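You operate a simulated robot arm through the tools that you are given. There is no shell and no other tool. Be economical: measure what you need, move in short steps, check, and stop when the job is done.

You run a simulated robot arm. Do the job below in one go: nothing can be reset, and whatever is moved stays where it is left.

JOB
Light the stereo microscope at 60 and aim both lamp arms.
Fine: lamp box dial to 0 before its switch goes on; both arms point at the plate.

Only the result counts: the job must be done as asked and must still hold three seconds after the hand-in. Knocking over, shifting, dropping, spilling or breaking anything else fails it.

ROBOT AND FRAMES
A 7-joint arm with a fingered hand, fixed in place. Base frame: the origin is at the foot of the arm, x ahead of it, y to its left, z up; the work surface is at about z = 760. Readings come in mm, rad, newtons and seconds.
With the tool pointing down near the work surface it reaches from about 200 to 800 mm from the base axis. Its first joint turns from -2.897 to 2.897 rad. Payload 4.9 kg.
Tool frame: the origin (TCP) lies between the finger pads and is the grasp point; the fingertips stand 32 mm ahead of it; z points along the fingers, y is the line along which they close. Largest opening 192 mm; the body of the gripper starts 89 mm behind the TCP. The gripper is a hand of 3 fingers: y runs from the thumb to the fingers, the wrist lies at [0, 0, -267] in the tool frame.
Orientation is that of the tool frame in the base frame, as [roll, pitch, yaw] about the fixed x, y, z axes, in that order (R = Rz(yaw) Ry(pitch) Rx(roll)). With the fingers straight down and closing along the base's y, the tool's x points along the base's -x, its y along +y and its z along -z.

CONTROLS
- The arm moves only by the tool play_rows. Its argument "increments" is a list of rows, each an object (a shift or turn left out is 0) with "dp": the shift along the tool's x, y, z in mm, a list of three; "rotation": the turn, a rotation vector about the tool's x, y, z in rad, a list of three. In form: [{"dp": [dx, dy, dz], "rotation": [ax, ay, az]}, ...]. A call has 1 to 10 rows; each row is the pose to reach, as a shift and turn from the pose commanded when the call began, along the tool's axes at that moment. Each row takes 0.2 s and may step no farther than 50 mm and 0.15 rad from the row before; otherwise, the whole call is refused. Where a pose cannot be reached the arm comes as near as it can. A force on the tool above 90 N (or 10 N above the force at the start of the call, whichever is more), or a blocked arm, ends the call early, and 0.2 s more pass. In this call time passes only in rows, and 0.2 s behind the last. The reply holds the time, the measured pose of the TCP, the force on the tool along the base axes, the opening and the grip force, in the units named above and with some noise, with the torque about the TCP (base axes, N m) and any sound that the robot's microphone picked up.
- Cameras (640 x 400 px; columns grow to the right, rows downward): "scene" is fixed at [400.4, 650.5, 1461.5]; the picture's right is [-1.00, 0.05, 0.00], its down [0.02, 0.35, -0.94] and it looks along [-0.04, -0.93, -0.35] (base axes); focal length 308 px, centre (320, 200). "wrist" rides on the gripper at [80, -46, -113] in the tool frame; the picture's right is [0.50, 0.87, 0.00], its down [-0.67, 0.39, -0.63] and it looks along [-0.55, 0.32, 0.78] (tool axes); focal length 226 px, centre (320, 200). There is no depth. A picture from a camera that has moved, and an enlarged one, comes with that camera's place and axes in the base frame and with its lens.
- snapshot(camera): a new picture of that camera. No time passes.
- finger_targets(finger1, finger2, thumb_bend): sets how far each is bent, from 0 (flat) to 1 (curled in); at 0.3 the hand is open as for a grip, at 0.7 the pads meet at the TCP. One left out holds its place. A second passes; each finger stops where it meets its share of the squeeze, and holds until it gets a number again. It is the only way to open and close the hand. It gives what a move gives, with no picture; readings hold the bend of each and the force on the fingers (four entries, about 0 where the hand has none), thumb and palm.
- inspect(camera, box): a new picture of the part [left, top, right, bottom] of that camera's present view, enlarged. No time passes.
- sign_off(): hands the job in; it is judged then, once.

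Work in short steps. Places have to be worked out from the pictures, the camera data and where the tool is seen: move nearer, look again, correct. Check each grasp and each placing, and mend what went wrong. You have 120 turns and 68 pictures in all, those below and enlarged ones among them. Open the gripper and draw the arm clear of the work before you hand the job in, unless the task says otherwise; then end with one line.

The tools are called after ">>>" as a command line: name --argument value ..., lists and objects as JSON in quotes. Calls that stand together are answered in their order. play_rows: Moves the arm, as the interface text tells. Its arguments: {"type":"object","properties":{"increments":{"type":"array","items":{"type":"object","properties":{"dp":{"type":"array","items":{"type":"number"}},"rotation":{"type":"array","items":{"type":"number"}}}}}},"required":["increments"]} The other tools are called the same way: finger_targets (finger1, finger2, thumb_bend) moves the fingers one by one; snapshot (camera) takes a picture; inspect (camera, box) takes an enlarged picture of a part of a camera's view; sign_off () hands the job in.

At the start:

```text
time_s: 0.0
tool_pos: [243.7, -396.7, 1235.2]
orientation: [-3.141, 0.001, -3.14]
force: [0.4, 1.0, 0.6]
ft_torque: [0.01, 0.02, 0.0]
width: 191.8
finger_force: 0.1
shape: jaw
bend: [0.3, 0.3, 0.3]
finger forces: [0.1, 0.1, 0.0, 0.0, 0.0, 0.1]
```

scene: 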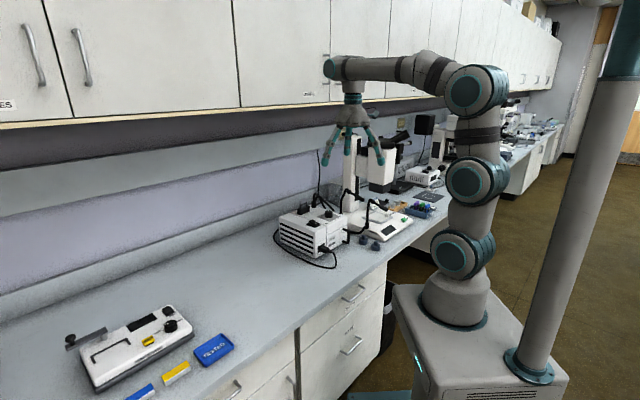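
wrist: 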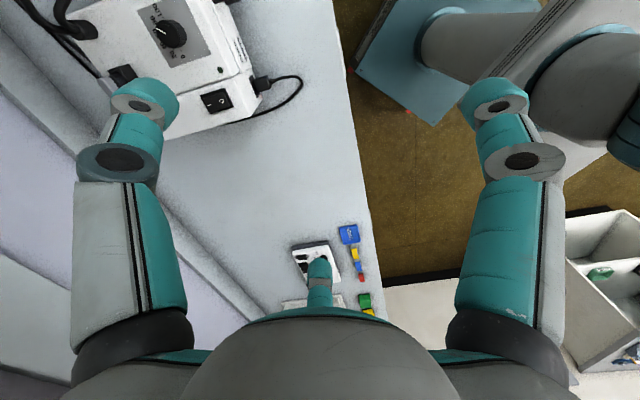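

The lamp box and microscope stand beneath the hand; I look closer at them in both cameras.

>>> inspect --camera "scene" --box '[260, 120, 460, 280]'

>>> inspect --camera "wrist" --box '[20, 0, 320, 190]'

```text
2.50 times, centred on (360, 200) of scene
camera zoom: at [400.4, 650.5, 1461.5], right [-1.0, 0.05, 0.0], down [0.02, 0.35, -0.94], along [-0.04, -0.93, -0.35], focal length 771 px, centre (220, 200)
```

zoom: 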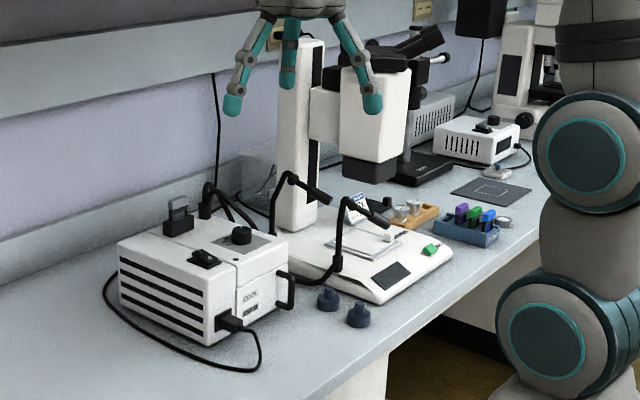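

```text
2.11 times, centred on (170, 95) of wrist
camera zoom: at [163.6, -441.0, 1349.9], right [-0.5, 0.87, 0.0], down [0.67, 0.39, 0.63], along [0.55, 0.32, -0.78], focal length 476 px, centre (636, 421)
```

zoom: 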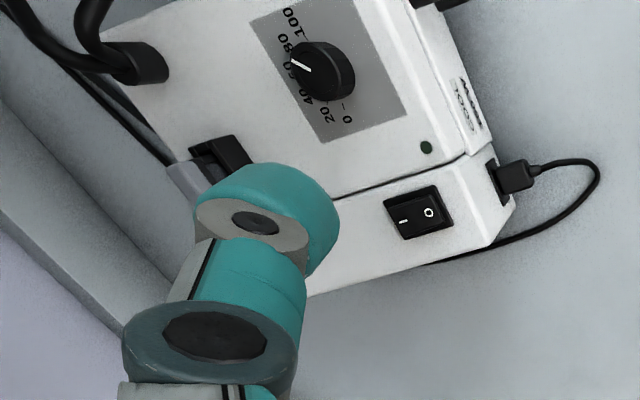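

Dial is at about (307,-642,895) and the switch at (375,-549,890). The arms are further back at -x, so I turn the hand about its axis to see them with the wrist camera.

>>> play_rows --increments '[{"rotation": [0, 0, 0.14]}, {"rotation": [0, 0, 0.28]}, {"rotation": [0, 0, 0.42]}, {"rotation": [0, 0, 0.56]}, {"rotation": [0, 0, 0.7]}, {"rotation": [0, 0, 0.84]}, {"rotation": [0, 0, 0.98]}, {"rotation": [0, 0, 1.12]}, {"rotation": [0, 0, 1.26]}, {"rotation": [0, 0, 1.4]}]'

>>> snapshot --camera "wrist"

```text
time_s: 2.2
tool_pos: [243.7, -395.0, 1236.8]
orientation: [-3.141, 0.0, 1.741]
force: [1.0, 0.1, -1.2]
ft_torque: [0.02, -0.03, 0.0]
width: 192.0
finger_force: 0.2
shape: jaw
bend: [0.3, 0.3, 0.3]
finger forces: [0.0, 0.0, 0.0, 0.0, 0.1, 0.0]
```

```text
63 pictures are left
camera wrist: at [184.5, -324.1, 1349.9], right [0.77, 0.64, 0.0], down [0.5, -0.6, 0.63], along [0.4, -0.49, -0.78], focal length 226 px, centre (320, 200)
```

wrist: 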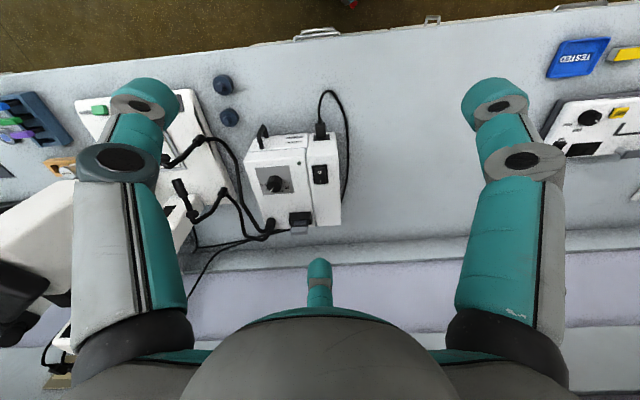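

The arms and the box are in view. I enlarge that region.

>>> inspect --camera "wrist" --box '[150, 60, 360, 270]'

>>> inspect --camera "scene" --box '[320, 180, 420, 250]'

```text
1.90 times, centred on (255, 165) of wrist
camera zoom: at [184.5, -324.1, 1349.9], right [0.77, 0.64, 0.0], down [0.5, -0.6, 0.63], along [0.4, -0.49, -0.78], focal length 431 px, centre (444, 267)
```

zoom: 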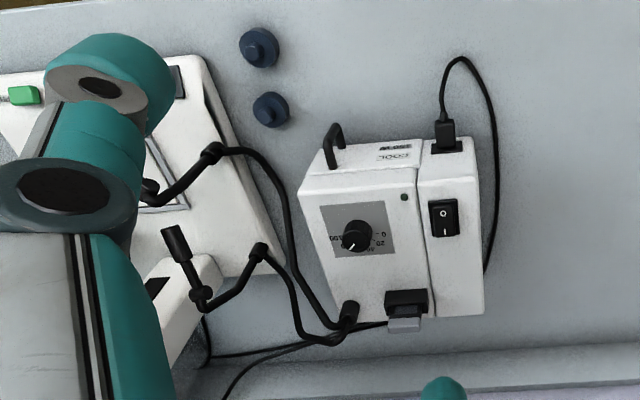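

```text
5.71 times, centred on (370, 215) of scene
camera zoom: at [400.4, 650.5, 1461.5], right [-1.0, 0.05, 0.0], down [0.02, 0.35, -0.94], along [-0.04, -0.93, -0.35], focal length 1762 px, centre (34, 114)
```

zoom: 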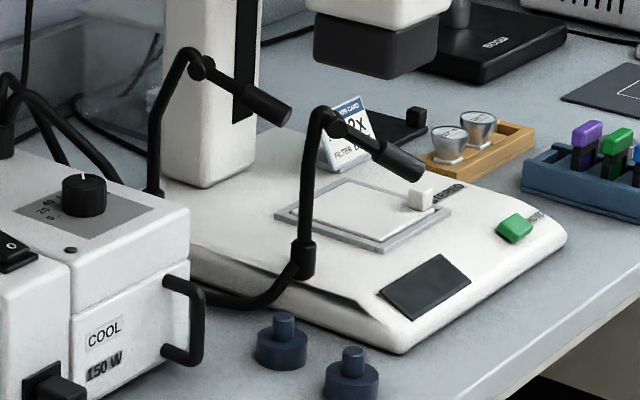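

I turn the hand further and lower it so the microscope's stage sits in the middle of the picture.

>>> play_rows --increments '[{"dp": [0, 0, 20], "rotation": [0, 0, 0.14]}, {"dp": [0, 0, 40], "rotation": [0, 0, 0.28]}, {"dp": [0, 0, 60], "rotation": [0, 0, 0.42]}, {"dp": [0, 0, 80], "rotation": [0, 0, 0.56]}, {"dp": [0, 0, 90], "rotation": [0, 0, 0.7]}, {"dp": [0, 0, 100], "rotation": [0, 0, 0.84]}, {"dp": [0, 0, 100], "rotation": [0, 0, 0.98]}]'

>>> snapshot --camera "wrist"

>>> inspect --camera "scene" --box '[370, 190, 400, 212]'

```text
time_s: 3.8
tool_pos: [243.8, -396.3, 1135.6]
orientation: [-3.141, 0.001, 0.76]
force: [-0.3, 0.0, -0.7]
ft_torque: [0.01, -0.02, 0.01]
width: 191.6
finger_force: 0.1
shape: jaw
bend: [0.3, 0.3, 0.3]
finger forces: [0.0, 0.1, 0.1, 0.0, 0.0, 0.0]
```

```text
60 pictures are left
camera wrist: at [269.0, -306.9, 1250.2], right [0.96, -0.28, 0.0], down [-0.22, -0.74, 0.63], along [-0.18, -0.61, -0.78], focal length 226 px, centre (320, 200)
```

wrist: 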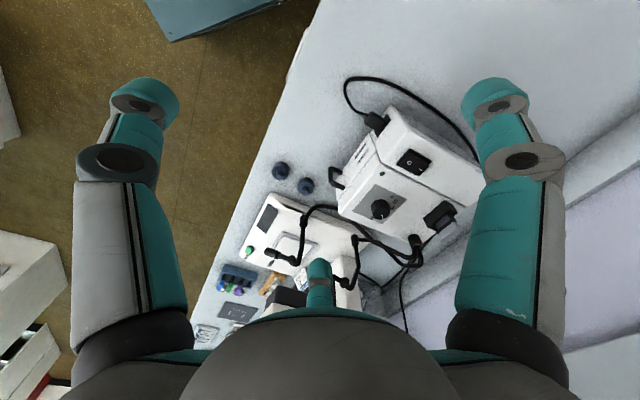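

```text
16.00 times, centred on (385, 201) of scene
camera zoom: at [400.4, 650.5, 1461.5], right [-1.0, 0.05, 0.0], down [0.02, 0.35, -0.94], along [-0.04, -0.93, -0.35], focal length 4933 px, centre (-720, 184)
```

zoom: 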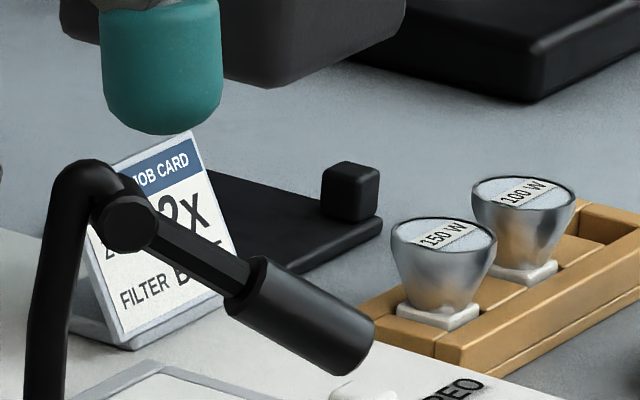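

I enlarge the stage area in the wrist view for the arms' geometry.

>>> inspect --camera "wrist" --box '[220, 150, 470, 310]'

>>> inspect --camera "scene" --box '[340, 182, 405, 232]'

```text
2.50 times, centred on (345, 230) of wrist
camera zoom: at [269.0, -306.9, 1250.2], right [0.96, -0.28, 0.0], down [-0.22, -0.74, 0.63], along [-0.18, -0.61, -0.78], focal length 565 px, centre (258, 125)
```

zoom: 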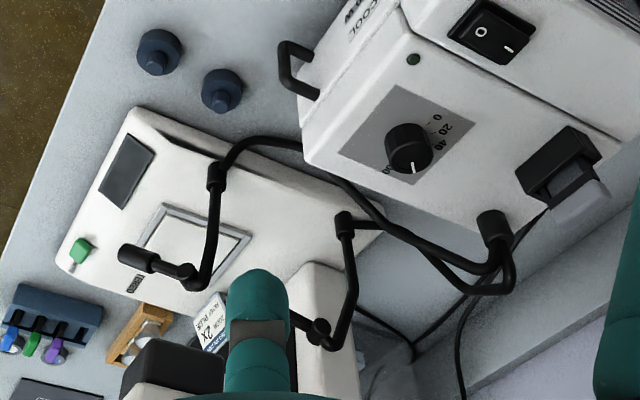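

```text
8.00 times, centred on (372, 207) of scene
camera zoom: at [400.4, 650.5, 1461.5], right [-1.0, 0.05, 0.0], down [0.02, 0.35, -0.94], along [-0.04, -0.93, -0.35], focal length 2466 px, centre (-100, 144)
```

zoom: 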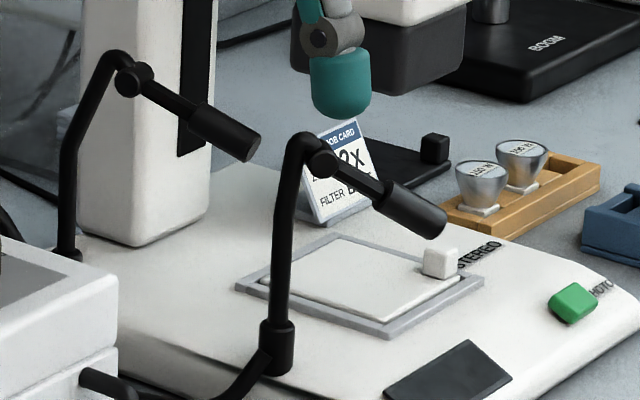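

Triangulation puts arm A's collar near (111,-689), joint (91,-684,940) and tip (18,-693,899). Arm B's joint is near (184,-810,946) and its tip near (120,-755,921). The plate centre is about (31,-815,803). Next I read the dial closely.

>>> inspect --camera "wrist" --box '[340, 170, 440, 240]'

>>> inspect --camera "scene" --box '[295, 190, 355, 250]'

```text
5.71 times, centred on (390, 205) of wrist
camera zoom: at [269.0, -306.9, 1250.2], right [0.96, -0.28, 0.0], down [-0.22, -0.74, 0.63], along [-0.18, -0.61, -0.78], focal length 1292 px, centre (-80, 171)
```

zoom: 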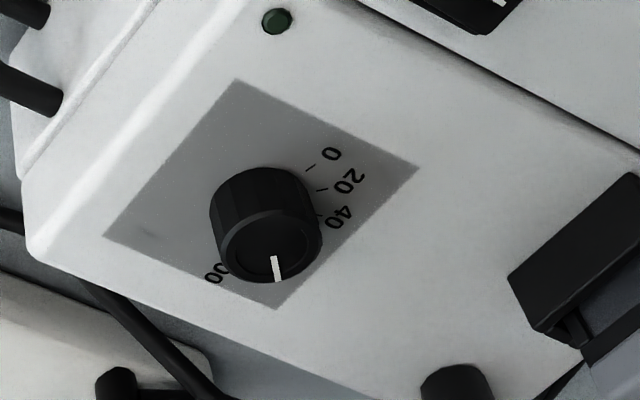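

```text
6.67 times, centred on (325, 220) of scene
camera zoom: at [400.4, 650.5, 1461.5], right [-1.0, 0.05, 0.0], down [0.02, 0.35, -0.94], along [-0.04, -0.93, -0.35], focal length 2055 px, centre (287, 67)
```

zoom: 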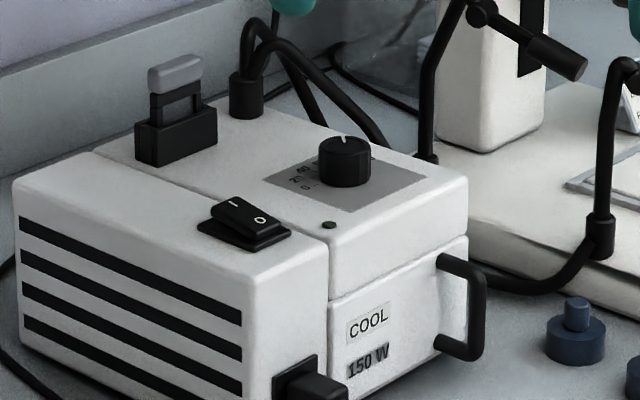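

The pointer reads about 70. The scale runs from about +19° in base at 0 down to about -130° at 100. I half-close the fingers first, then move over the knob at about (302,-648), staying high.

>>> finger_targets --finger1 0.5 --finger2 0.5 --thumb_bend 0.5

>>> play_rows --increments '[{"dp": [-18.7, 31.8, 16.5]}, {"dp": [-37.5, 63.6, 33]}, {"dp": [-56.2, 95.4, 49.5]}, {"dp": [-75, 127.2, 66]}, {"dp": [-93.7, 159, 82.5]}, {"dp": [-112.5, 190.8, 99]}, {"dp": [-131.2, 222.6, 115.6]}]'

>>> snapshot --camera "wrist"

>>> inspect --camera "scene" --box '[270, 100, 430, 260]'

```text
time_s: 4.8
tool_pos: [243.7, -396.1, 1135.6]
orientation: [-3.139, 0.001, 0.763]
force: [-0.2, 0.3, 0.0]
ft_torque: [0.04, 0.03, -0.01]
width: 84.7
finger_force: 0.0
shape: fingers
bend: [0.5, 0.5, 0.5]
finger forces: [0.0, 0.0, 0.0, 0.0, 0.0, 0.0]
```

```text
time_s: 6.4
tool_pos: [304.2, -648.0, 1020.2]
orientation: [3.141, 0.001, 0.762]
force: [0.9, -0.6, 2.0]
ft_torque: [0.02, 0.01, -0.01]
width: 84.7
finger_force: 0.1
shape: fingers
bend: [0.5, 0.5, 0.5]
finger forces: [0.0, 0.0, 0.0, 0.0, 0.0, 0.0]
```

```text
54 pictures are left
camera wrist: at [328.5, -558.3, 1135.4], right [0.96, -0.28, 0.0], down [-0.22, -0.74, 0.63], along [-0.18, -0.61, -0.77], focal length 226 px, centre (320, 200)
```

wrist: 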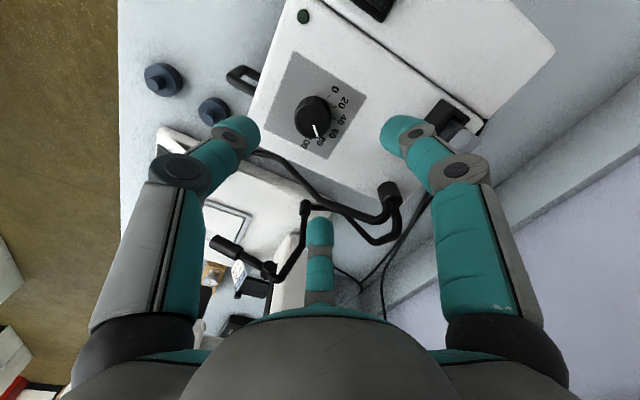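

```text
2.50 times, centred on (350, 180) of scene
camera zoom: at [400.4, 650.5, 1461.5], right [-1.0, 0.05, 0.0], down [0.02, 0.35, -0.94], along [-0.04, -0.93, -0.35], focal length 771 px, centre (245, 250)
```

zoom: 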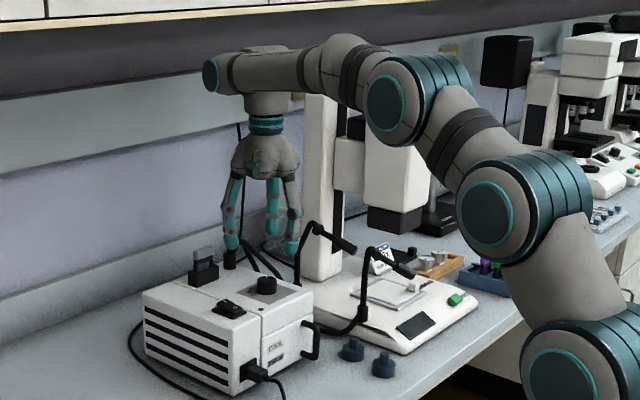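

The knob looks a little nearer to the base (+y) than my target. I enlarge to refine it.

>>> inspect --camera "wrist" --box '[260, 50, 380, 170]'

```text
3.33 times, centred on (320, 110) of wrist
camera zoom: at [328.5, -558.3, 1135.4], right [0.96, -0.28, 0.0], down [-0.22, -0.74, 0.63], along [-0.18, -0.61, -0.77], focal length 754 px, centre (320, 500)
```

zoom: 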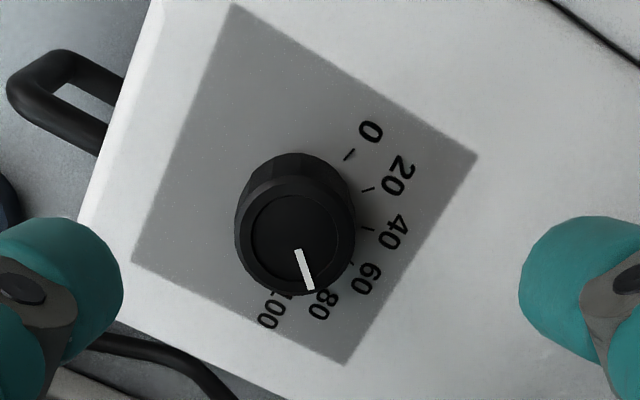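

I estimate the knob at (300,-637). I shift there and descend to z=960, where the tips are still above the knob top.

>>> play_rows --increments '[{"dp": [4.5, -10.9, 20]}, {"dp": [4.5, -10.9, 40]}, {"dp": [4.5, -10.9, 60]}]'

>>> snapshot --camera "wrist"

>>> inspect --camera "scene" --box '[290, 170, 370, 250]'

```text
time_s: 7.2
tool_pos: [298.8, -638.0, 960.8]
orientation: [3.14, -0.001, 0.763]
force: [0.0, 0.9, -1.4]
ft_torque: [0.02, -0.03, 0.0]
width: 84.6
finger_force: 0.2
shape: fingers
bend: [0.5, 0.5, 0.5]
finger forces: [0.0, 0.1, 0.0, 0.0, 0.0, 0.1]
```

```text
51 pictures are left
camera wrist: at [323.3, -547.7, 1074.2], right [0.96, -0.28, 0.0], down [-0.22, -0.74, 0.63], along [-0.18, -0.61, -0.77], focal length 226 px, centre (320, 200)
```

wrist: 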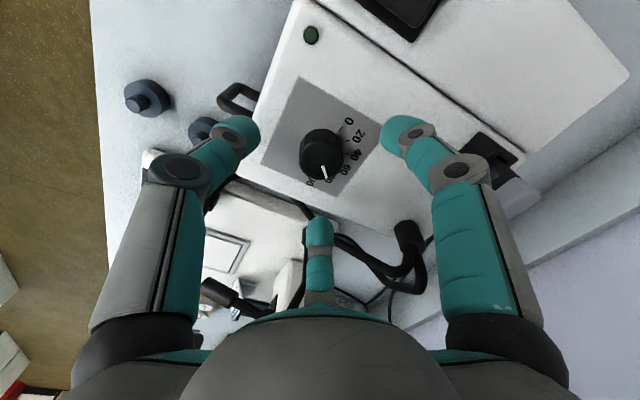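

```text
5.00 times, centred on (330, 210) of scene
camera zoom: at [400.4, 650.5, 1461.5], right [-1.0, 0.05, 0.0], down [0.02, 0.35, -0.94], along [-0.04, -0.93, -0.35], focal length 1542 px, centre (270, 150)
```

zoom: 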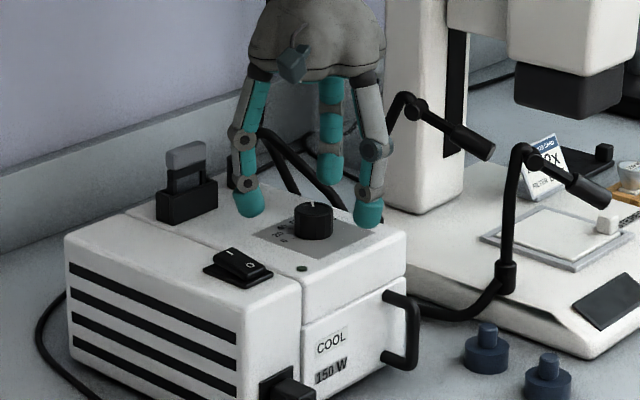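

The LED fix gives a box top of about 896, so the knob top is at about 917 and its centre near (301,-627). I shift and lower a little, then close gently to see how the tips meet the knob.

>>> play_rows --increments '[{"dp": [9.2, -6.5, 0]}, {"dp": [9.2, -6.5, 8]}, {"dp": [9.2, -6.5, 17]}]'

>>> finger_targets --finger1 0.57 --finger2 0.57 --thumb_bend 0.57

>>> inspect --camera "wrist" --box '[220, 60, 420, 260]'

>>> inspect --camera "scene" --box '[300, 180, 360, 240]'

```text
time_s: 8.0
tool_pos: [301.0, -625.0, 942.8]
orientation: [-3.14, -0.001, 0.761]
force: [-0.3, 0.0, 0.0]
ft_torque: [-0.01, 0.01, -0.01]
width: 84.8
finger_force: 0.2
shape: fingers
bend: [0.5, 0.5, 0.5]
finger forces: [0.1, 0.1, 0.0, 0.0, 0.0, 0.1]
```

```text
time_s: 9.0
tool_pos: [300.0, -626.3, 942.8]
orientation: [3.141, -0.001, 0.763]
force: [0.3, 0.4, 0.6]
ft_torque: [-0.03, 0.01, 0.04]
width: 59.2
finger_force: 0.1
shape: fingers
bend: [0.56, 0.56, 0.56]
finger forces: [0.0, 0.0, 0.0, 0.0, 0.0, 0.0]
```

```text
2.00 times, centred on (320, 160) of wrist
camera zoom: at [325.7, -536.1, 1057.4], right [0.96, -0.28, 0.0], down [-0.22, -0.74, 0.63], along [-0.18, -0.61, -0.78], focal length 452 px, centre (320, 280)
```

zoom: 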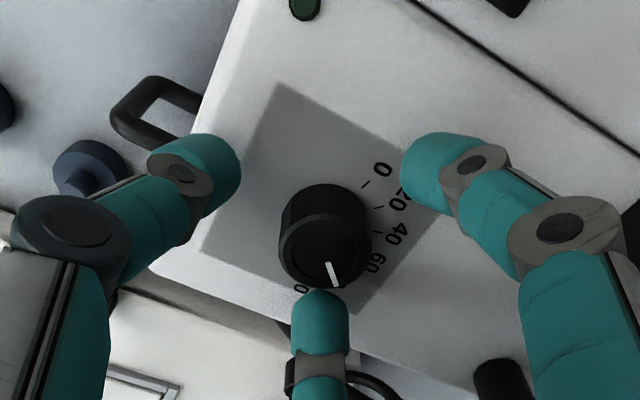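

```text
6.67 times, centred on (330, 210) of scene
camera zoom: at [400.4, 650.5, 1461.5], right [-1.0, 0.05, 0.0], down [0.02, 0.35, -0.94], along [-0.04, -0.93, -0.35], focal length 2055 px, centre (253, 133)
```

zoom: 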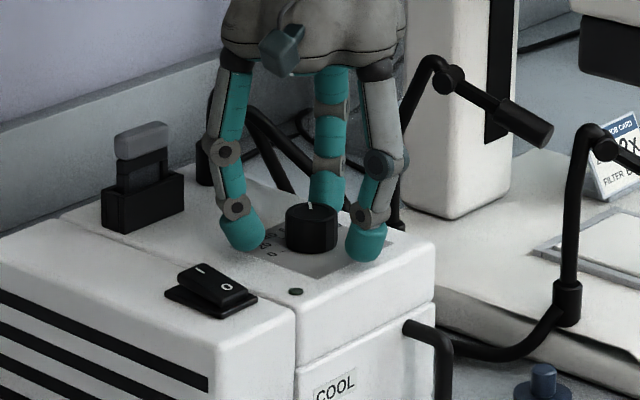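

The tips sit just above the panel and the knob is about centred. I trim 3 mm and close on the knob.

>>> play_rows --increments '[{"dp": [-2.6, 1.5, -1]}]'

>>> finger_targets --finger1 0.68 --finger2 0.68 --thumb_bend 0.68

>>> inspect --camera "wrist" --box '[220, 60, 420, 260]'

```text
time_s: 9.4
tool_pos: [300.2, -627.4, 943.3]
orientation: [-3.141, 0.0, 0.762]
force: [-0.4, 0.0, -0.7]
ft_torque: [0.01, 0.02, 0.0]
width: 59.5
finger_force: 0.0
shape: fingers
bend: [0.56, 0.56, 0.56]
finger forces: [0.0, 0.0, 0.0, 0.0, 0.0, 0.0]
```

```text
time_s: 10.4
tool_pos: [299.5, -627.5, 943.6]
orientation: [-3.14, 0.0, 0.761]
force: [-1.7, -2.0, -1.9]
ft_torque: [-0.04, 0.02, 0.03]
width: 24.6
finger_force: 9.1
shape: fingers
bend: [0.64, 0.62, 0.65]
finger forces: [5.1, 7.4, 0.1, 0.0, 5.4, 0.1]
```

```text
2.00 times, centred on (320, 160) of wrist
camera zoom: at [324.8, -539.1, 1058.2], right [0.96, -0.28, 0.0], down [-0.22, -0.74, 0.63], along [-0.18, -0.61, -0.78], focal length 452 px, centre (320, 280)
```

zoom: 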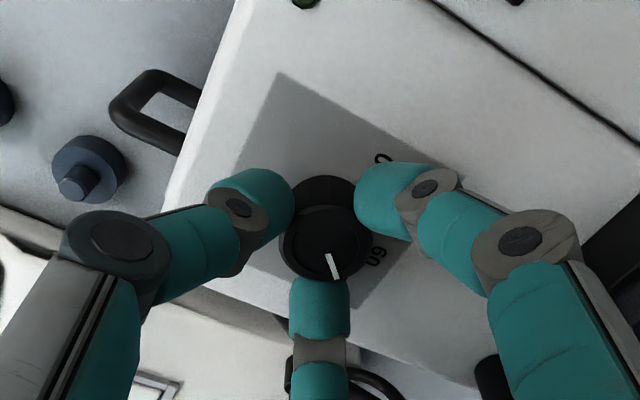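

All three fingers hold the knob. I turn it counter-clockwise (yaw increasing) towards 0.

>>> play_rows --increments '[{"rotation": [0, 0, -0.1]}, {"rotation": [0, 0, -0.2]}, {"rotation": [0, 0, -0.3]}, {"rotation": [0, 0, -0.4]}, {"rotation": [0, 0, -0.5]}, {"rotation": [0, 0, -0.6]}, {"rotation": [0, 0, -0.7]}, {"rotation": [0, 0, -0.8]}, {"rotation": [0, 0, -0.9]}, {"rotation": [0, 0, -1.0]}]'

>>> inspect --camera "wrist" --box '[220, 60, 420, 260]'

```text
time_s: 12.6
tool_pos: [299.6, -628.2, 943.4]
orientation: [3.14, 0.0, 1.763]
force: [-8.3, -6.3, 0.5]
ft_torque: [-0.21, 0.36, -0.07]
width: 25.0
finger_force: 10.2
shape: fingers
bend: [0.65, 0.62, 0.65]
finger forces: [3.1, 6.7, 0.0, 0.1, 11.0, 0.0]
```

```text
2.00 times, centred on (320, 160) of wrist
camera zoom: at [238.3, -558.4, 1058.4], right [0.75, 0.66, 0.0], down [0.51, -0.58, 0.63], along [0.41, -0.48, -0.78], focal length 452 px, centre (320, 280)
```

zoom: 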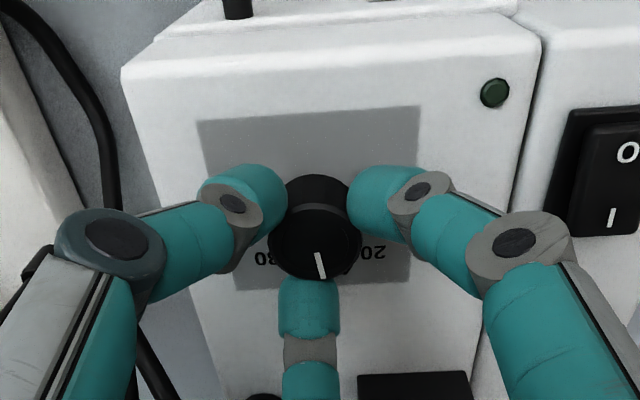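

The knob follows the hand. I continue toward 0.

>>> play_rows --increments '[{"rotation": [0, 0, -0.1]}, {"rotation": [0, 0, -0.2]}, {"rotation": [0, 0, -0.3]}, {"rotation": [0, 0, -0.4]}, {"rotation": [0, 0, -0.5]}, {"rotation": [0, 0, -0.6]}, {"rotation": [0, 0, -0.7]}]'

>>> inspect --camera "wrist" --box '[220, 60, 420, 260]'

```text
time_s: 14.2
tool_pos: [299.4, -628.4, 944.9]
orientation: [3.139, 0.002, 2.463]
force: [-11.0, -10.3, 4.5]
ft_torque: [-0.41, 0.39, -0.12]
width: 25.6
finger_force: 11.0
shape: fingers
bend: [0.65, 0.63, 0.64]
finger forces: [3.4, 5.1, 0.0, 0.0, 14.4, 0.1]
```

```text
2.00 times, centred on (320, 160) of wrist
camera zoom: at [207.9, -613.6, 1058.9], right [0.15, 0.99, 0.0], down [0.77, -0.12, 0.63], along [0.62, -0.1, -0.78], focal length 452 px, centre (320, 280)
```

zoom: 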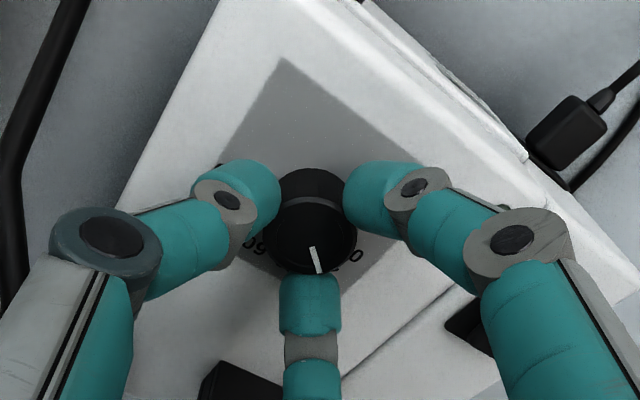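

About 0.35 rad remains to the 0 mark. I creep on toward the stop and watch the torque.

>>> play_rows --increments '[{"rotation": [0, 0, -0.08]}, {"rotation": [0, 0, -0.16]}, {"rotation": [0, 0, -0.24]}, {"rotation": [0, 0, -0.32]}, {"rotation": [0, 0, -0.38]}]'

>>> inspect --camera "wrist" --box '[260, 100, 380, 220]'

```text
time_s: 15.4
tool_pos: [299.7, -629.4, 944.1]
orientation: [-3.14, -0.001, 2.843]
force: [-9.7, -13.5, 7.0]
ft_torque: [-0.57, 0.35, -0.08]
width: 25.8
finger_force: 12.2
shape: fingers
bend: [0.65, 0.64, 0.63]
finger forces: [4.9, 4.4, 0.0, 0.0, 15.8, 0.0]
```

```text
3.33 times, centred on (320, 160) of wrist
camera zoom: at [208.9, -648.4, 1058.9], right [-0.22, 0.97, 0.0], down [0.76, 0.17, 0.63], along [0.62, 0.14, -0.78], focal length 754 px, centre (320, 333)
```

zoom: 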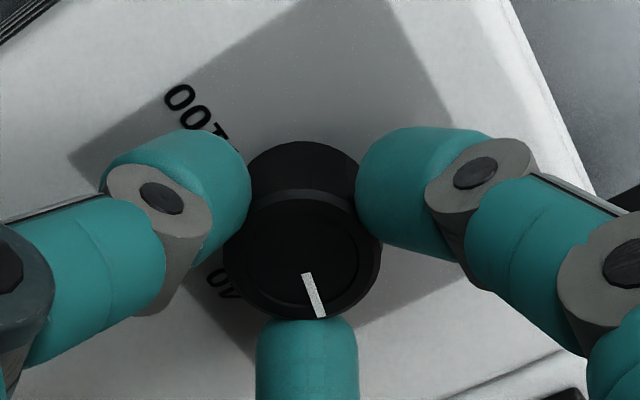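

The pointer is around +22°, near 0. I nudge a little more to tell whether it has reached the stop.

>>> play_rows --increments '[{"rotation": [0, 0, -0.08]}, {"rotation": [0, 0, -0.15]}]'

>>> inspect --camera "wrist" --box '[260, 100, 380, 220]'

```text
time_s: 16.0
tool_pos: [298.5, -629.1, 944.6]
orientation: [-3.141, -0.001, 2.991]
force: [-12.5, -13.4, 5.8]
ft_torque: [-0.51, 0.39, -0.33]
width: 27.0
finger_force: 12.8
shape: fingers
bend: [0.65, 0.64, 0.63]
finger forces: [4.3, 5.3, 0.1, 0.1, 16.5, 0.0]
```

```text
3.33 times, centred on (320, 160) of wrist
camera zoom: at [212.6, -661.4, 1058.5], right [-0.37, 0.93, 0.0], down [0.72, 0.28, 0.63], along [0.59, 0.23, -0.78], focal length 754 px, centre (320, 333)
```

zoom: 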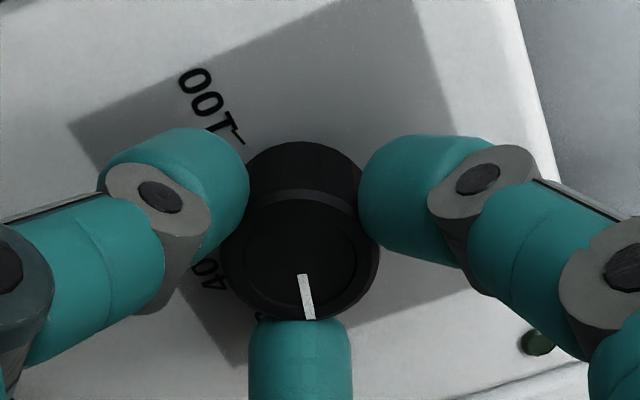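

The torque jumped and the pointer lagged the hand, so the knob is on its 0 stop. I open the fingers, lift, and verify.

>>> finger_targets --finger1 0.53 --finger2 0.53 --thumb_bend 0.53

>>> play_rows --increments '[{"dp": [0, 0, -30]}, {"dp": [0, 0, -70]}]'

>>> inspect --camera "wrist" --box '[220, 40, 420, 240]'

```text
time_s: 17.0
tool_pos: [300.1, -629.2, 944.3]
orientation: [3.141, -0.001, 2.992]
force: [-0.4, 0.3, 0.1]
ft_torque: [0.0, -0.02, 0.02]
width: 71.1
finger_force: 0.1
shape: fingers
bend: [0.53, 0.53, 0.53]
finger forces: [0.0, 0.0, 0.0, 0.0, 0.0, 0.0]
```

```text
time_s: 17.6
tool_pos: [301.0, -627.9, 1013.7]
orientation: [-3.141, -0.003, 2.991]
force: [0.4, -0.4, -0.8]
ft_torque: [0.01, 0.0, 0.01]
width: 70.6
finger_force: 0.1
shape: fingers
bend: [0.53, 0.53, 0.53]
finger forces: [0.0, 0.0, 0.0, 0.0, 0.0, 0.0]
```

```text
2.00 times, centred on (320, 140) of wrist
camera zoom: at [214.3, -660.6, 1127.5], right [-0.37, 0.93, 0.0], down [0.72, 0.28, 0.63], along [0.59, 0.23, -0.78], focal length 452 px, centre (320, 320)
```

zoom: 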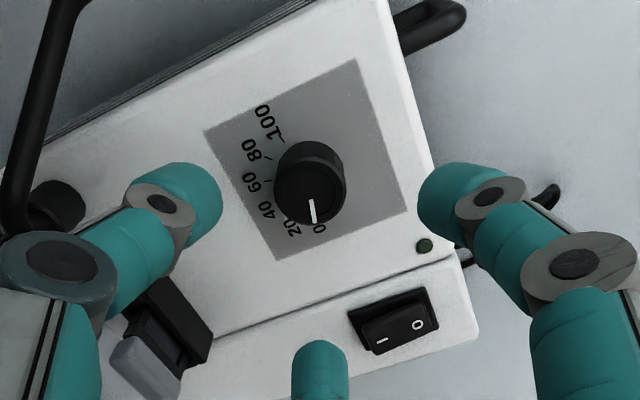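

The pointer is on 0 and the LED is still off. I now place the thumb tip above the switch's "I" end, near (378,-555), with the rest of the hand off the box on the +y side.

>>> play_rows --increments '[{"dp": [-16.4, 35.3, 9]}, {"dp": [-32.8, 70.7, 18]}, {"dp": [-49, 106, 27]}, {"dp": [-65.5, 141.4, 37]}]'

>>> snapshot --camera "wrist"

>>> inspect --camera "scene" --box '[280, 180, 360, 260]'

```text
time_s: 18.6
tool_pos: [385.5, -498.9, 977.0]
orientation: [3.141, 0.0, 2.99]
force: [-0.2, -0.5, -0.3]
ft_torque: [0.02, -0.04, 0.01]
width: 71.0
finger_force: 0.1
shape: fingers
bend: [0.53, 0.53, 0.53]
finger forces: [0.0, 0.0, 0.1, 0.0, 0.1, 0.0]
```

```text
41 pictures are left
camera wrist: at [299.1, -531.3, 1090.9], right [-0.36, 0.93, 0.0], down [0.72, 0.28, 0.63], along [0.59, 0.23, -0.78], focal length 226 px, centre (320, 200)
```

wrist: 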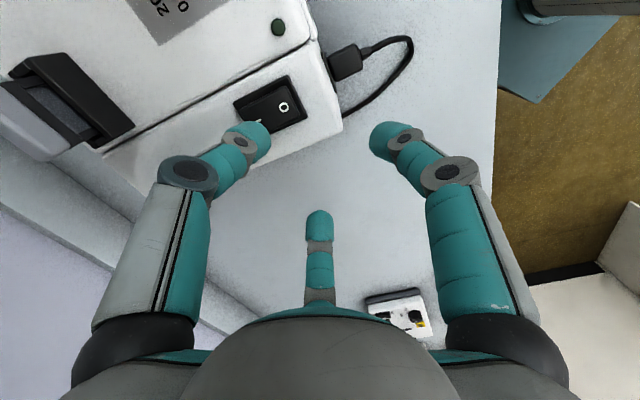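

```text
5.00 times, centred on (320, 220) of scene
camera zoom: at [400.4, 650.5, 1461.5], right [-1.0, 0.05, 0.0], down [0.02, 0.35, -0.94], along [-0.04, -0.93, -0.35], focal length 1542 px, centre (320, 100)
```

zoom: 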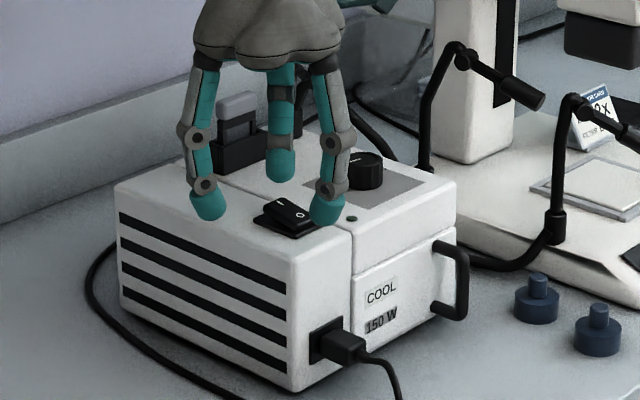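

The thumb tip is lined up above the "I" mark, with about 25 mm to go. I descend carefully.

>>> play_rows --increments '[{"dp": [0, 0, 12]}, {"dp": [0, 0, 20]}, {"dp": [0, 0, 23]}, {"dp": [0, 0, 26]}]'

>>> inspect --camera "wrist" --box '[200, 60, 340, 200]'

>>> inspect --camera "scene" --box '[295, 190, 345, 240]'

```text
time_s: 19.6
tool_pos: [385.0, -498.8, 951.8]
orientation: [3.141, 0.002, 2.992]
force: [0.0, -0.8, 5.5]
ft_torque: [-0.26, -0.02, 0.08]
width: 71.0
finger_force: 2.4
shape: fingers
bend: [0.53, 0.53, 0.53]
finger forces: [0.1, 0.0, 0.2, 0.0, 4.9, 0.0]
```

```text
2.86 times, centred on (270, 130) of wrist
camera zoom: at [299.4, -531.5, 1065.7], right [-0.37, 0.93, 0.0], down [0.72, 0.28, 0.63], along [0.59, 0.23, -0.78], focal length 646 px, centre (463, 400)
```

zoom: 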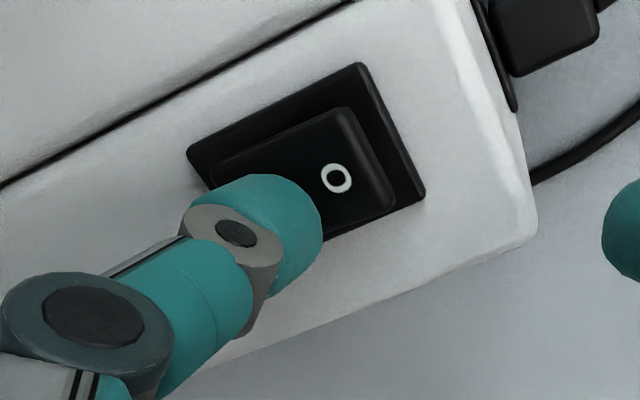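

```text
8.00 times, centred on (320, 215) of scene
camera zoom: at [400.4, 650.5, 1461.5], right [-1.0, 0.05, 0.0], down [0.02, 0.35, -0.94], along [-0.04, -0.93, -0.35], focal length 2466 px, centre (320, 80)
```

zoom: 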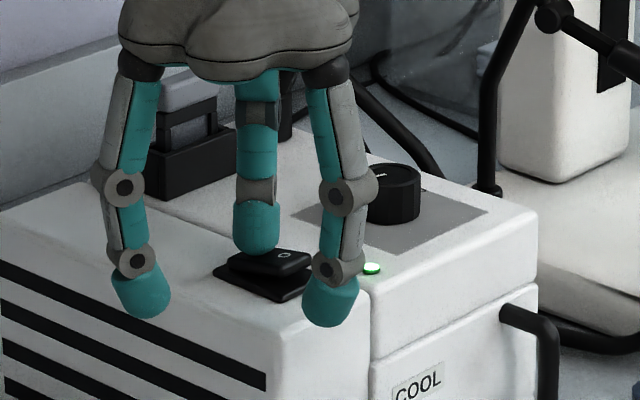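

The LED is lit at 5 N. I lift and go back above the knob.

>>> play_rows --increments '[{"dp": [0, 0, -40]}, {"dp": [16, -35, -50]}, {"dp": [33, -70, -50]}, {"dp": [49, -106, -50]}, {"dp": [65, -143, -50]}]'

>>> inspect --camera "wrist" --box '[220, 40, 420, 240]'

```text
time_s: 20.8
tool_pos: [300.2, -630.0, 1001.7]
orientation: [3.14, 0.0, 2.993]
force: [-0.1, 0.5, 0.0]
ft_torque: [0.0, -0.01, -0.01]
width: 71.3
finger_force: 0.1
shape: fingers
bend: [0.53, 0.53, 0.53]
finger forces: [0.1, 0.0, 0.0, 0.0, 0.0, 0.1]
```

```text
2.00 times, centred on (320, 140) of wrist
camera zoom: at [213.8, -662.9, 1115.9], right [-0.37, 0.93, 0.0], down [0.72, 0.28, 0.63], along [0.59, 0.23, -0.78], focal length 452 px, centre (320, 320)
```

zoom: 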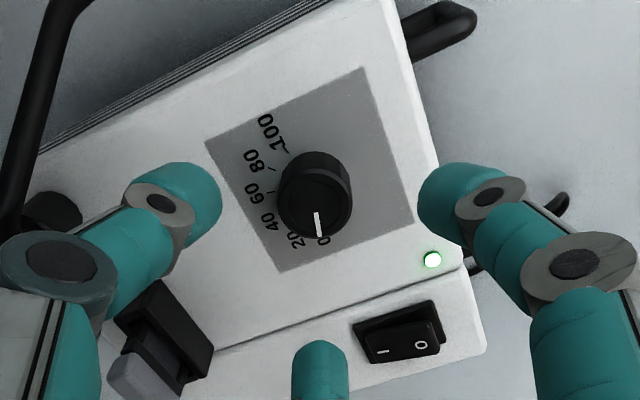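

The lamp is on and the dial is at 0. The knob is a few mm toward (-x,-y), so I correct and descend to grip.

>>> play_rows --increments '[{"dp": [1.5, -3.3, 25]}, {"dp": [1.5, -3.3, 45]}, {"dp": [1.5, -3.3, 58]}]'

>>> finger_targets --finger1 0.68 --finger2 0.68 --thumb_bend 0.68

>>> play_rows --increments '[{"rotation": [0, 0, 0.12]}, {"rotation": [0, 0, 0.24]}, {"rotation": [0, 0, 0.36]}, {"rotation": [0, 0, 0.48]}, {"rotation": [0, 0, 0.6]}, {"rotation": [0, 0, 0.72]}, {"rotation": [0, 0, 0.84]}, {"rotation": [0, 0, 0.96]}, {"rotation": [0, 0, 1.08]}, {"rotation": [0, 0, 1.2]}]'

>>> inspect --camera "wrist" --box '[250, 90, 390, 230]'

```text
time_s: 21.6
tool_pos: [297.0, -633.0, 943.5]
orientation: [-3.141, 0.0, 2.992]
force: [-0.1, 0.3, -0.5]
ft_torque: [0.0, -0.01, -0.04]
width: 71.3
finger_force: 0.1
shape: fingers
bend: [0.53, 0.53, 0.53]
finger forces: [0.1, 0.0, 0.1, 0.1, 0.1, 0.0]
```

```text
time_s: 22.6
tool_pos: [297.3, -633.2, 943.2]
orientation: [3.14, -0.002, 2.991]
force: [1.1, -3.2, -0.6]
ft_torque: [-0.1, -0.01, -0.01]
width: 26.7
finger_force: 9.6
shape: fingers
bend: [0.64, 0.63, 0.64]
finger forces: [4.7, 6.7, 0.0, 0.0, 8.3, 0.0]
```

```text
time_s: 24.8
tool_pos: [298.6, -633.9, 943.0]
orientation: [-3.141, 0.0, 1.789]
force: [2.2, 4.4, 2.2]
ft_torque: [0.15, -0.09, 0.04]
width: 26.6
finger_force: 9.9
shape: fingers
bend: [0.63, 0.63, 0.65]
finger forces: [8.1, 6.3, 0.1, 0.1, 6.6, 0.0]
```

```text
2.86 times, centred on (320, 160) of wrist
camera zoom: at [235.3, -564.2, 1057.4], right [0.74, 0.68, 0.0], down [0.52, -0.57, 0.63], along [0.43, -0.46, -0.78], focal length 646 px, centre (320, 314)
```

zoom: 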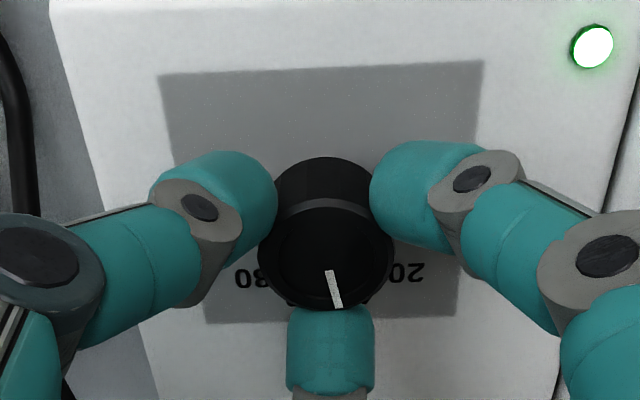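

The scale spans 150°, or 1.5° per unit, so 60 needs 1.571 rad from the stop. I turn the remaining 0.371 rad, then release and check.

>>> play_rows --increments '[{"rotation": [0, 0, 0.1]}, {"rotation": [0, 0, 0.2]}, {"rotation": [0, 0, 0.3]}, {"rotation": [0, 0, 0.371]}]'

>>> finger_targets --finger1 0.53 --finger2 0.53 --thumb_bend 0.53

>>> play_rows --increments '[{"dp": [0, 0, -30]}, {"dp": [0, 0, -70]}]'

>>> inspect --camera "wrist" --box '[270, 80, 370, 180]'

```text
time_s: 25.8
tool_pos: [298.2, -633.1, 942.6]
orientation: [3.141, 0.0, 1.418]
force: [2.4, 6.9, 2.1]
ft_torque: [0.24, -0.12, 0.03]
width: 27.0
finger_force: 10.6
shape: fingers
bend: [0.63, 0.63, 0.65]
finger forces: [8.7, 5.6, 0.0, 0.1, 7.0, 0.1]
```

```text
time_s: 26.8
tool_pos: [297.6, -633.7, 943.4]
orientation: [-3.141, 0.0, 1.421]
force: [-0.1, 0.7, -0.1]
ft_torque: [-0.02, 0.02, 0.03]
width: 70.8
finger_force: 0.0
shape: fingers
bend: [0.53, 0.53, 0.53]
finger forces: [0.0, 0.0, 0.0, 0.0, 0.0, 0.1]
```

```text
time_s: 27.4
tool_pos: [298.3, -632.2, 1013.1]
orientation: [-3.141, -0.002, 1.422]
force: [-0.4, -0.1, -0.5]
ft_torque: [0.0, 0.01, 0.02]
width: 71.0
finger_force: 0.1
shape: fingers
bend: [0.53, 0.53, 0.53]
finger forces: [0.1, 0.1, 0.0, 0.0, 0.1, 0.0]
```

```text
4.00 times, centred on (320, 130) of wrist
camera zoom: at [263.7, -545.7, 1126.7], right [0.93, 0.37, 0.0], down [0.28, -0.72, 0.63], along [0.23, -0.59, -0.78], focal length 904 px, centre (320, 480)
```

zoom: 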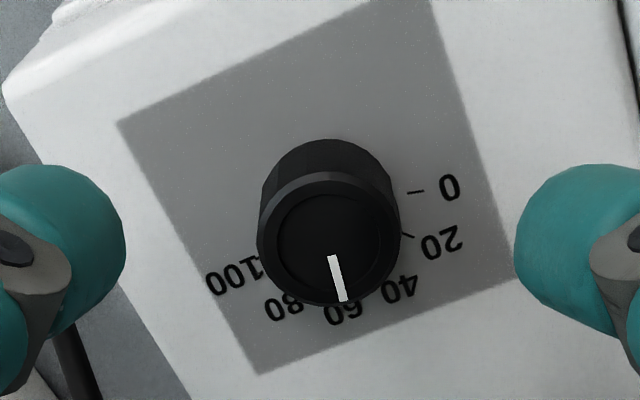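

The pointer looks close to 60 but perhaps a few units short. I zoom further to measure it.

>>> inspect --camera "wrist" --box '[300, 110, 345, 165]'

```text
7.27 times, centred on (322, 138) of wrist
camera zoom: at [263.7, -545.7, 1126.7], right [0.93, 0.37, 0.0], down [0.28, -0.72, 0.63], along [0.23, -0.59, -0.78], focal length 1644 px, centre (302, 654)
```

zoom: 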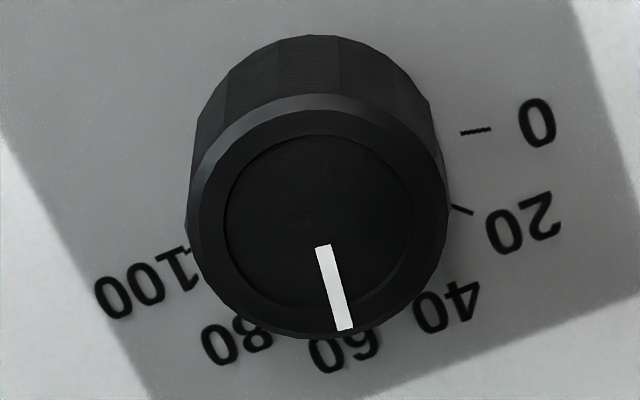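

I read about 57, so the fingers lagged about 5° when turning. I regrip and turn a bit more, measuring while gripped.

>>> play_rows --increments '[{"dp": [0, 0, 30]}, {"dp": [0, 0, 55]}, {"dp": [0, 0, 70]}]'

>>> finger_targets --finger1 0.68 --finger2 0.68 --thumb_bend 0.68

>>> play_rows --increments '[{"rotation": [0, 0, 0.06]}, {"rotation": [0, 0, 0.12]}, {"rotation": [0, 0, 0.16]}]'

>>> inspect --camera "wrist" --box '[290, 150, 350, 210]'

```text
time_s: 28.2
tool_pos: [297.0, -632.1, 943.2]
orientation: [-3.141, 0.0, 1.421]
force: [-1.1, -0.5, 0.5]
ft_torque: [0.02, -0.04, -0.03]
width: 71.0
finger_force: 0.1
shape: fingers
bend: [0.53, 0.53, 0.53]
finger forces: [0.0, 0.0, 0.1, 0.1, 0.1, 0.1]
```

```text
time_s: 29.2
tool_pos: [298.7, -632.3, 944.9]
orientation: [-3.141, 0.0, 1.422]
force: [0.1, -0.2, 0.5]
ft_torque: [0.0, 0.01, -0.04]
width: 27.4
finger_force: 9.7
shape: fingers
bend: [0.63, 0.63, 0.65]
finger forces: [6.1, 6.4, 0.0, 0.0, 6.6, 0.0]
```

```text
time_s: 30.0
tool_pos: [297.9, -633.5, 943.1]
orientation: [3.141, 0.0, 1.26]
force: [-1.3, 2.3, 0.7]
ft_torque: [0.04, 0.02, 0.05]
width: 27.7
finger_force: 10.1
shape: fingers
bend: [0.63, 0.63, 0.65]
finger forces: [7.1, 5.9, 0.1, 0.0, 7.3, 0.1]
```

```text
6.67 times, centred on (320, 180) of wrist
camera zoom: at [277.8, -542.1, 1057.7], right [0.98, 0.21, 0.0], down [0.16, -0.76, 0.63], along [0.13, -0.62, -0.78], focal length 1507 px, centre (320, 333)
```

zoom: 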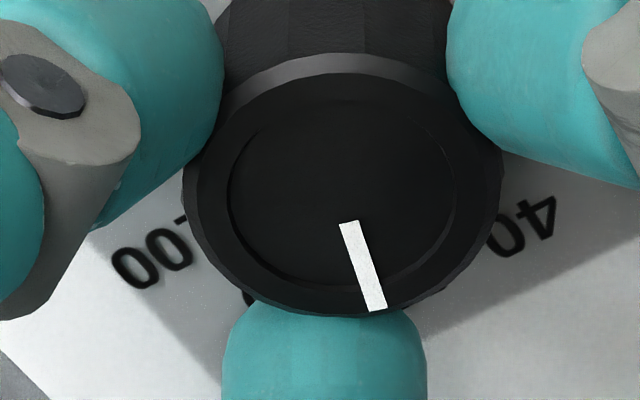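

The pointer is now at about -62°, against -60 to -61° for 60. I release, lift and check the reading.

>>> finger_targets --finger1 0.53 --finger2 0.53 --thumb_bend 0.53

>>> play_rows --increments '[{"dp": [0, 0, -30]}, {"dp": [0, 0, -70]}]'

>>> inspect --camera "wrist" --box '[295, 110, 345, 160]'

```text
time_s: 31.0
tool_pos: [297.8, -632.6, 943.3]
orientation: [3.141, -0.002, 1.261]
force: [-0.1, 0.6, 0.0]
ft_torque: [-0.02, -0.02, 0.01]
width: 70.9
finger_force: 0.0
shape: fingers
bend: [0.53, 0.53, 0.53]
finger forces: [0.0, 0.0, 0.0, 0.0, 0.1, 0.1]
```

```text
time_s: 31.6
tool_pos: [297.2, -632.9, 1012.7]
orientation: [-3.14, -0.001, 1.259]
force: [-0.1, 0.8, -0.7]
ft_torque: [-0.02, -0.05, 0.0]
width: 70.8
finger_force: 0.0
shape: fingers
bend: [0.53, 0.53, 0.53]
finger forces: [0.0, 0.0, 0.1, 0.0, 0.1, 0.0]
```

```text
8.00 times, centred on (320, 135) of wrist
camera zoom: at [276.8, -541.8, 1127.6], right [0.98, 0.21, 0.0], down [0.17, -0.76, 0.63], along [0.13, -0.62, -0.78], focal length 1808 px, centre (320, 720)
```

zoom: 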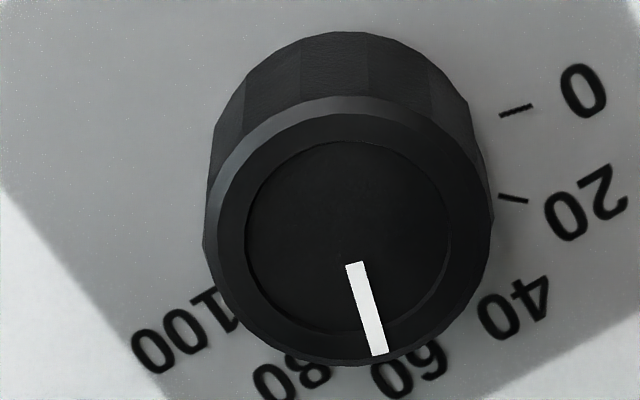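

The dial reads about 60. Now for the lamp arms: I look at them again now that the light is on.

>>> inspect --camera "scene" --box '[335, 175, 415, 245]'

>>> snapshot --camera "wrist"

```text
5.71 times, centred on (375, 210) of scene
camera zoom: at [400.4, 650.5, 1461.5], right [-1.0, 0.05, 0.0], down [0.02, 0.35, -0.94], along [-0.04, -0.93, -0.35], focal length 1762 px, centre (6, 143)
```

zoom: 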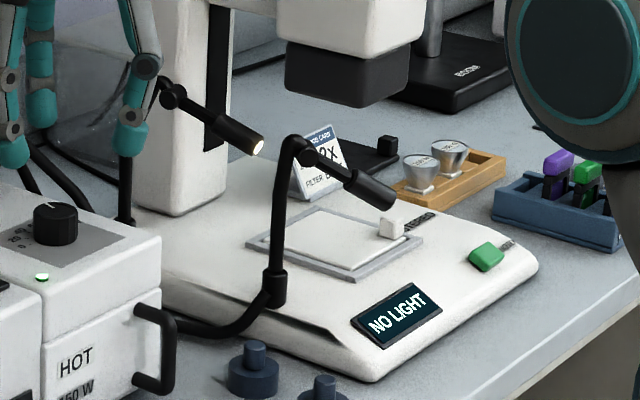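

```text
30 pictures are left
camera wrist: at [276.8, -541.8, 1127.6], right [0.98, 0.21, 0.0], down [0.17, -0.76, 0.63], along [0.13, -0.62, -0.78], focal length 226 px, centre (320, 200)
```

wrist: 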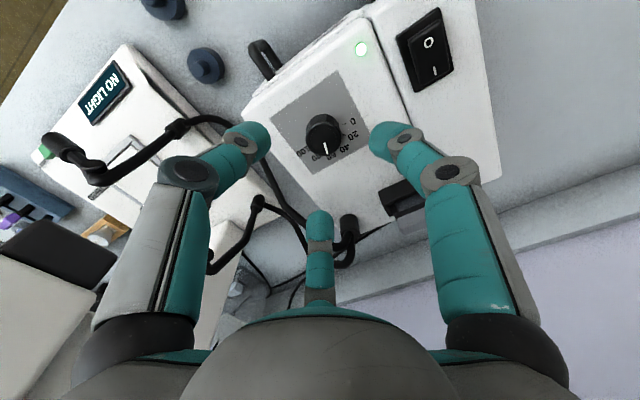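

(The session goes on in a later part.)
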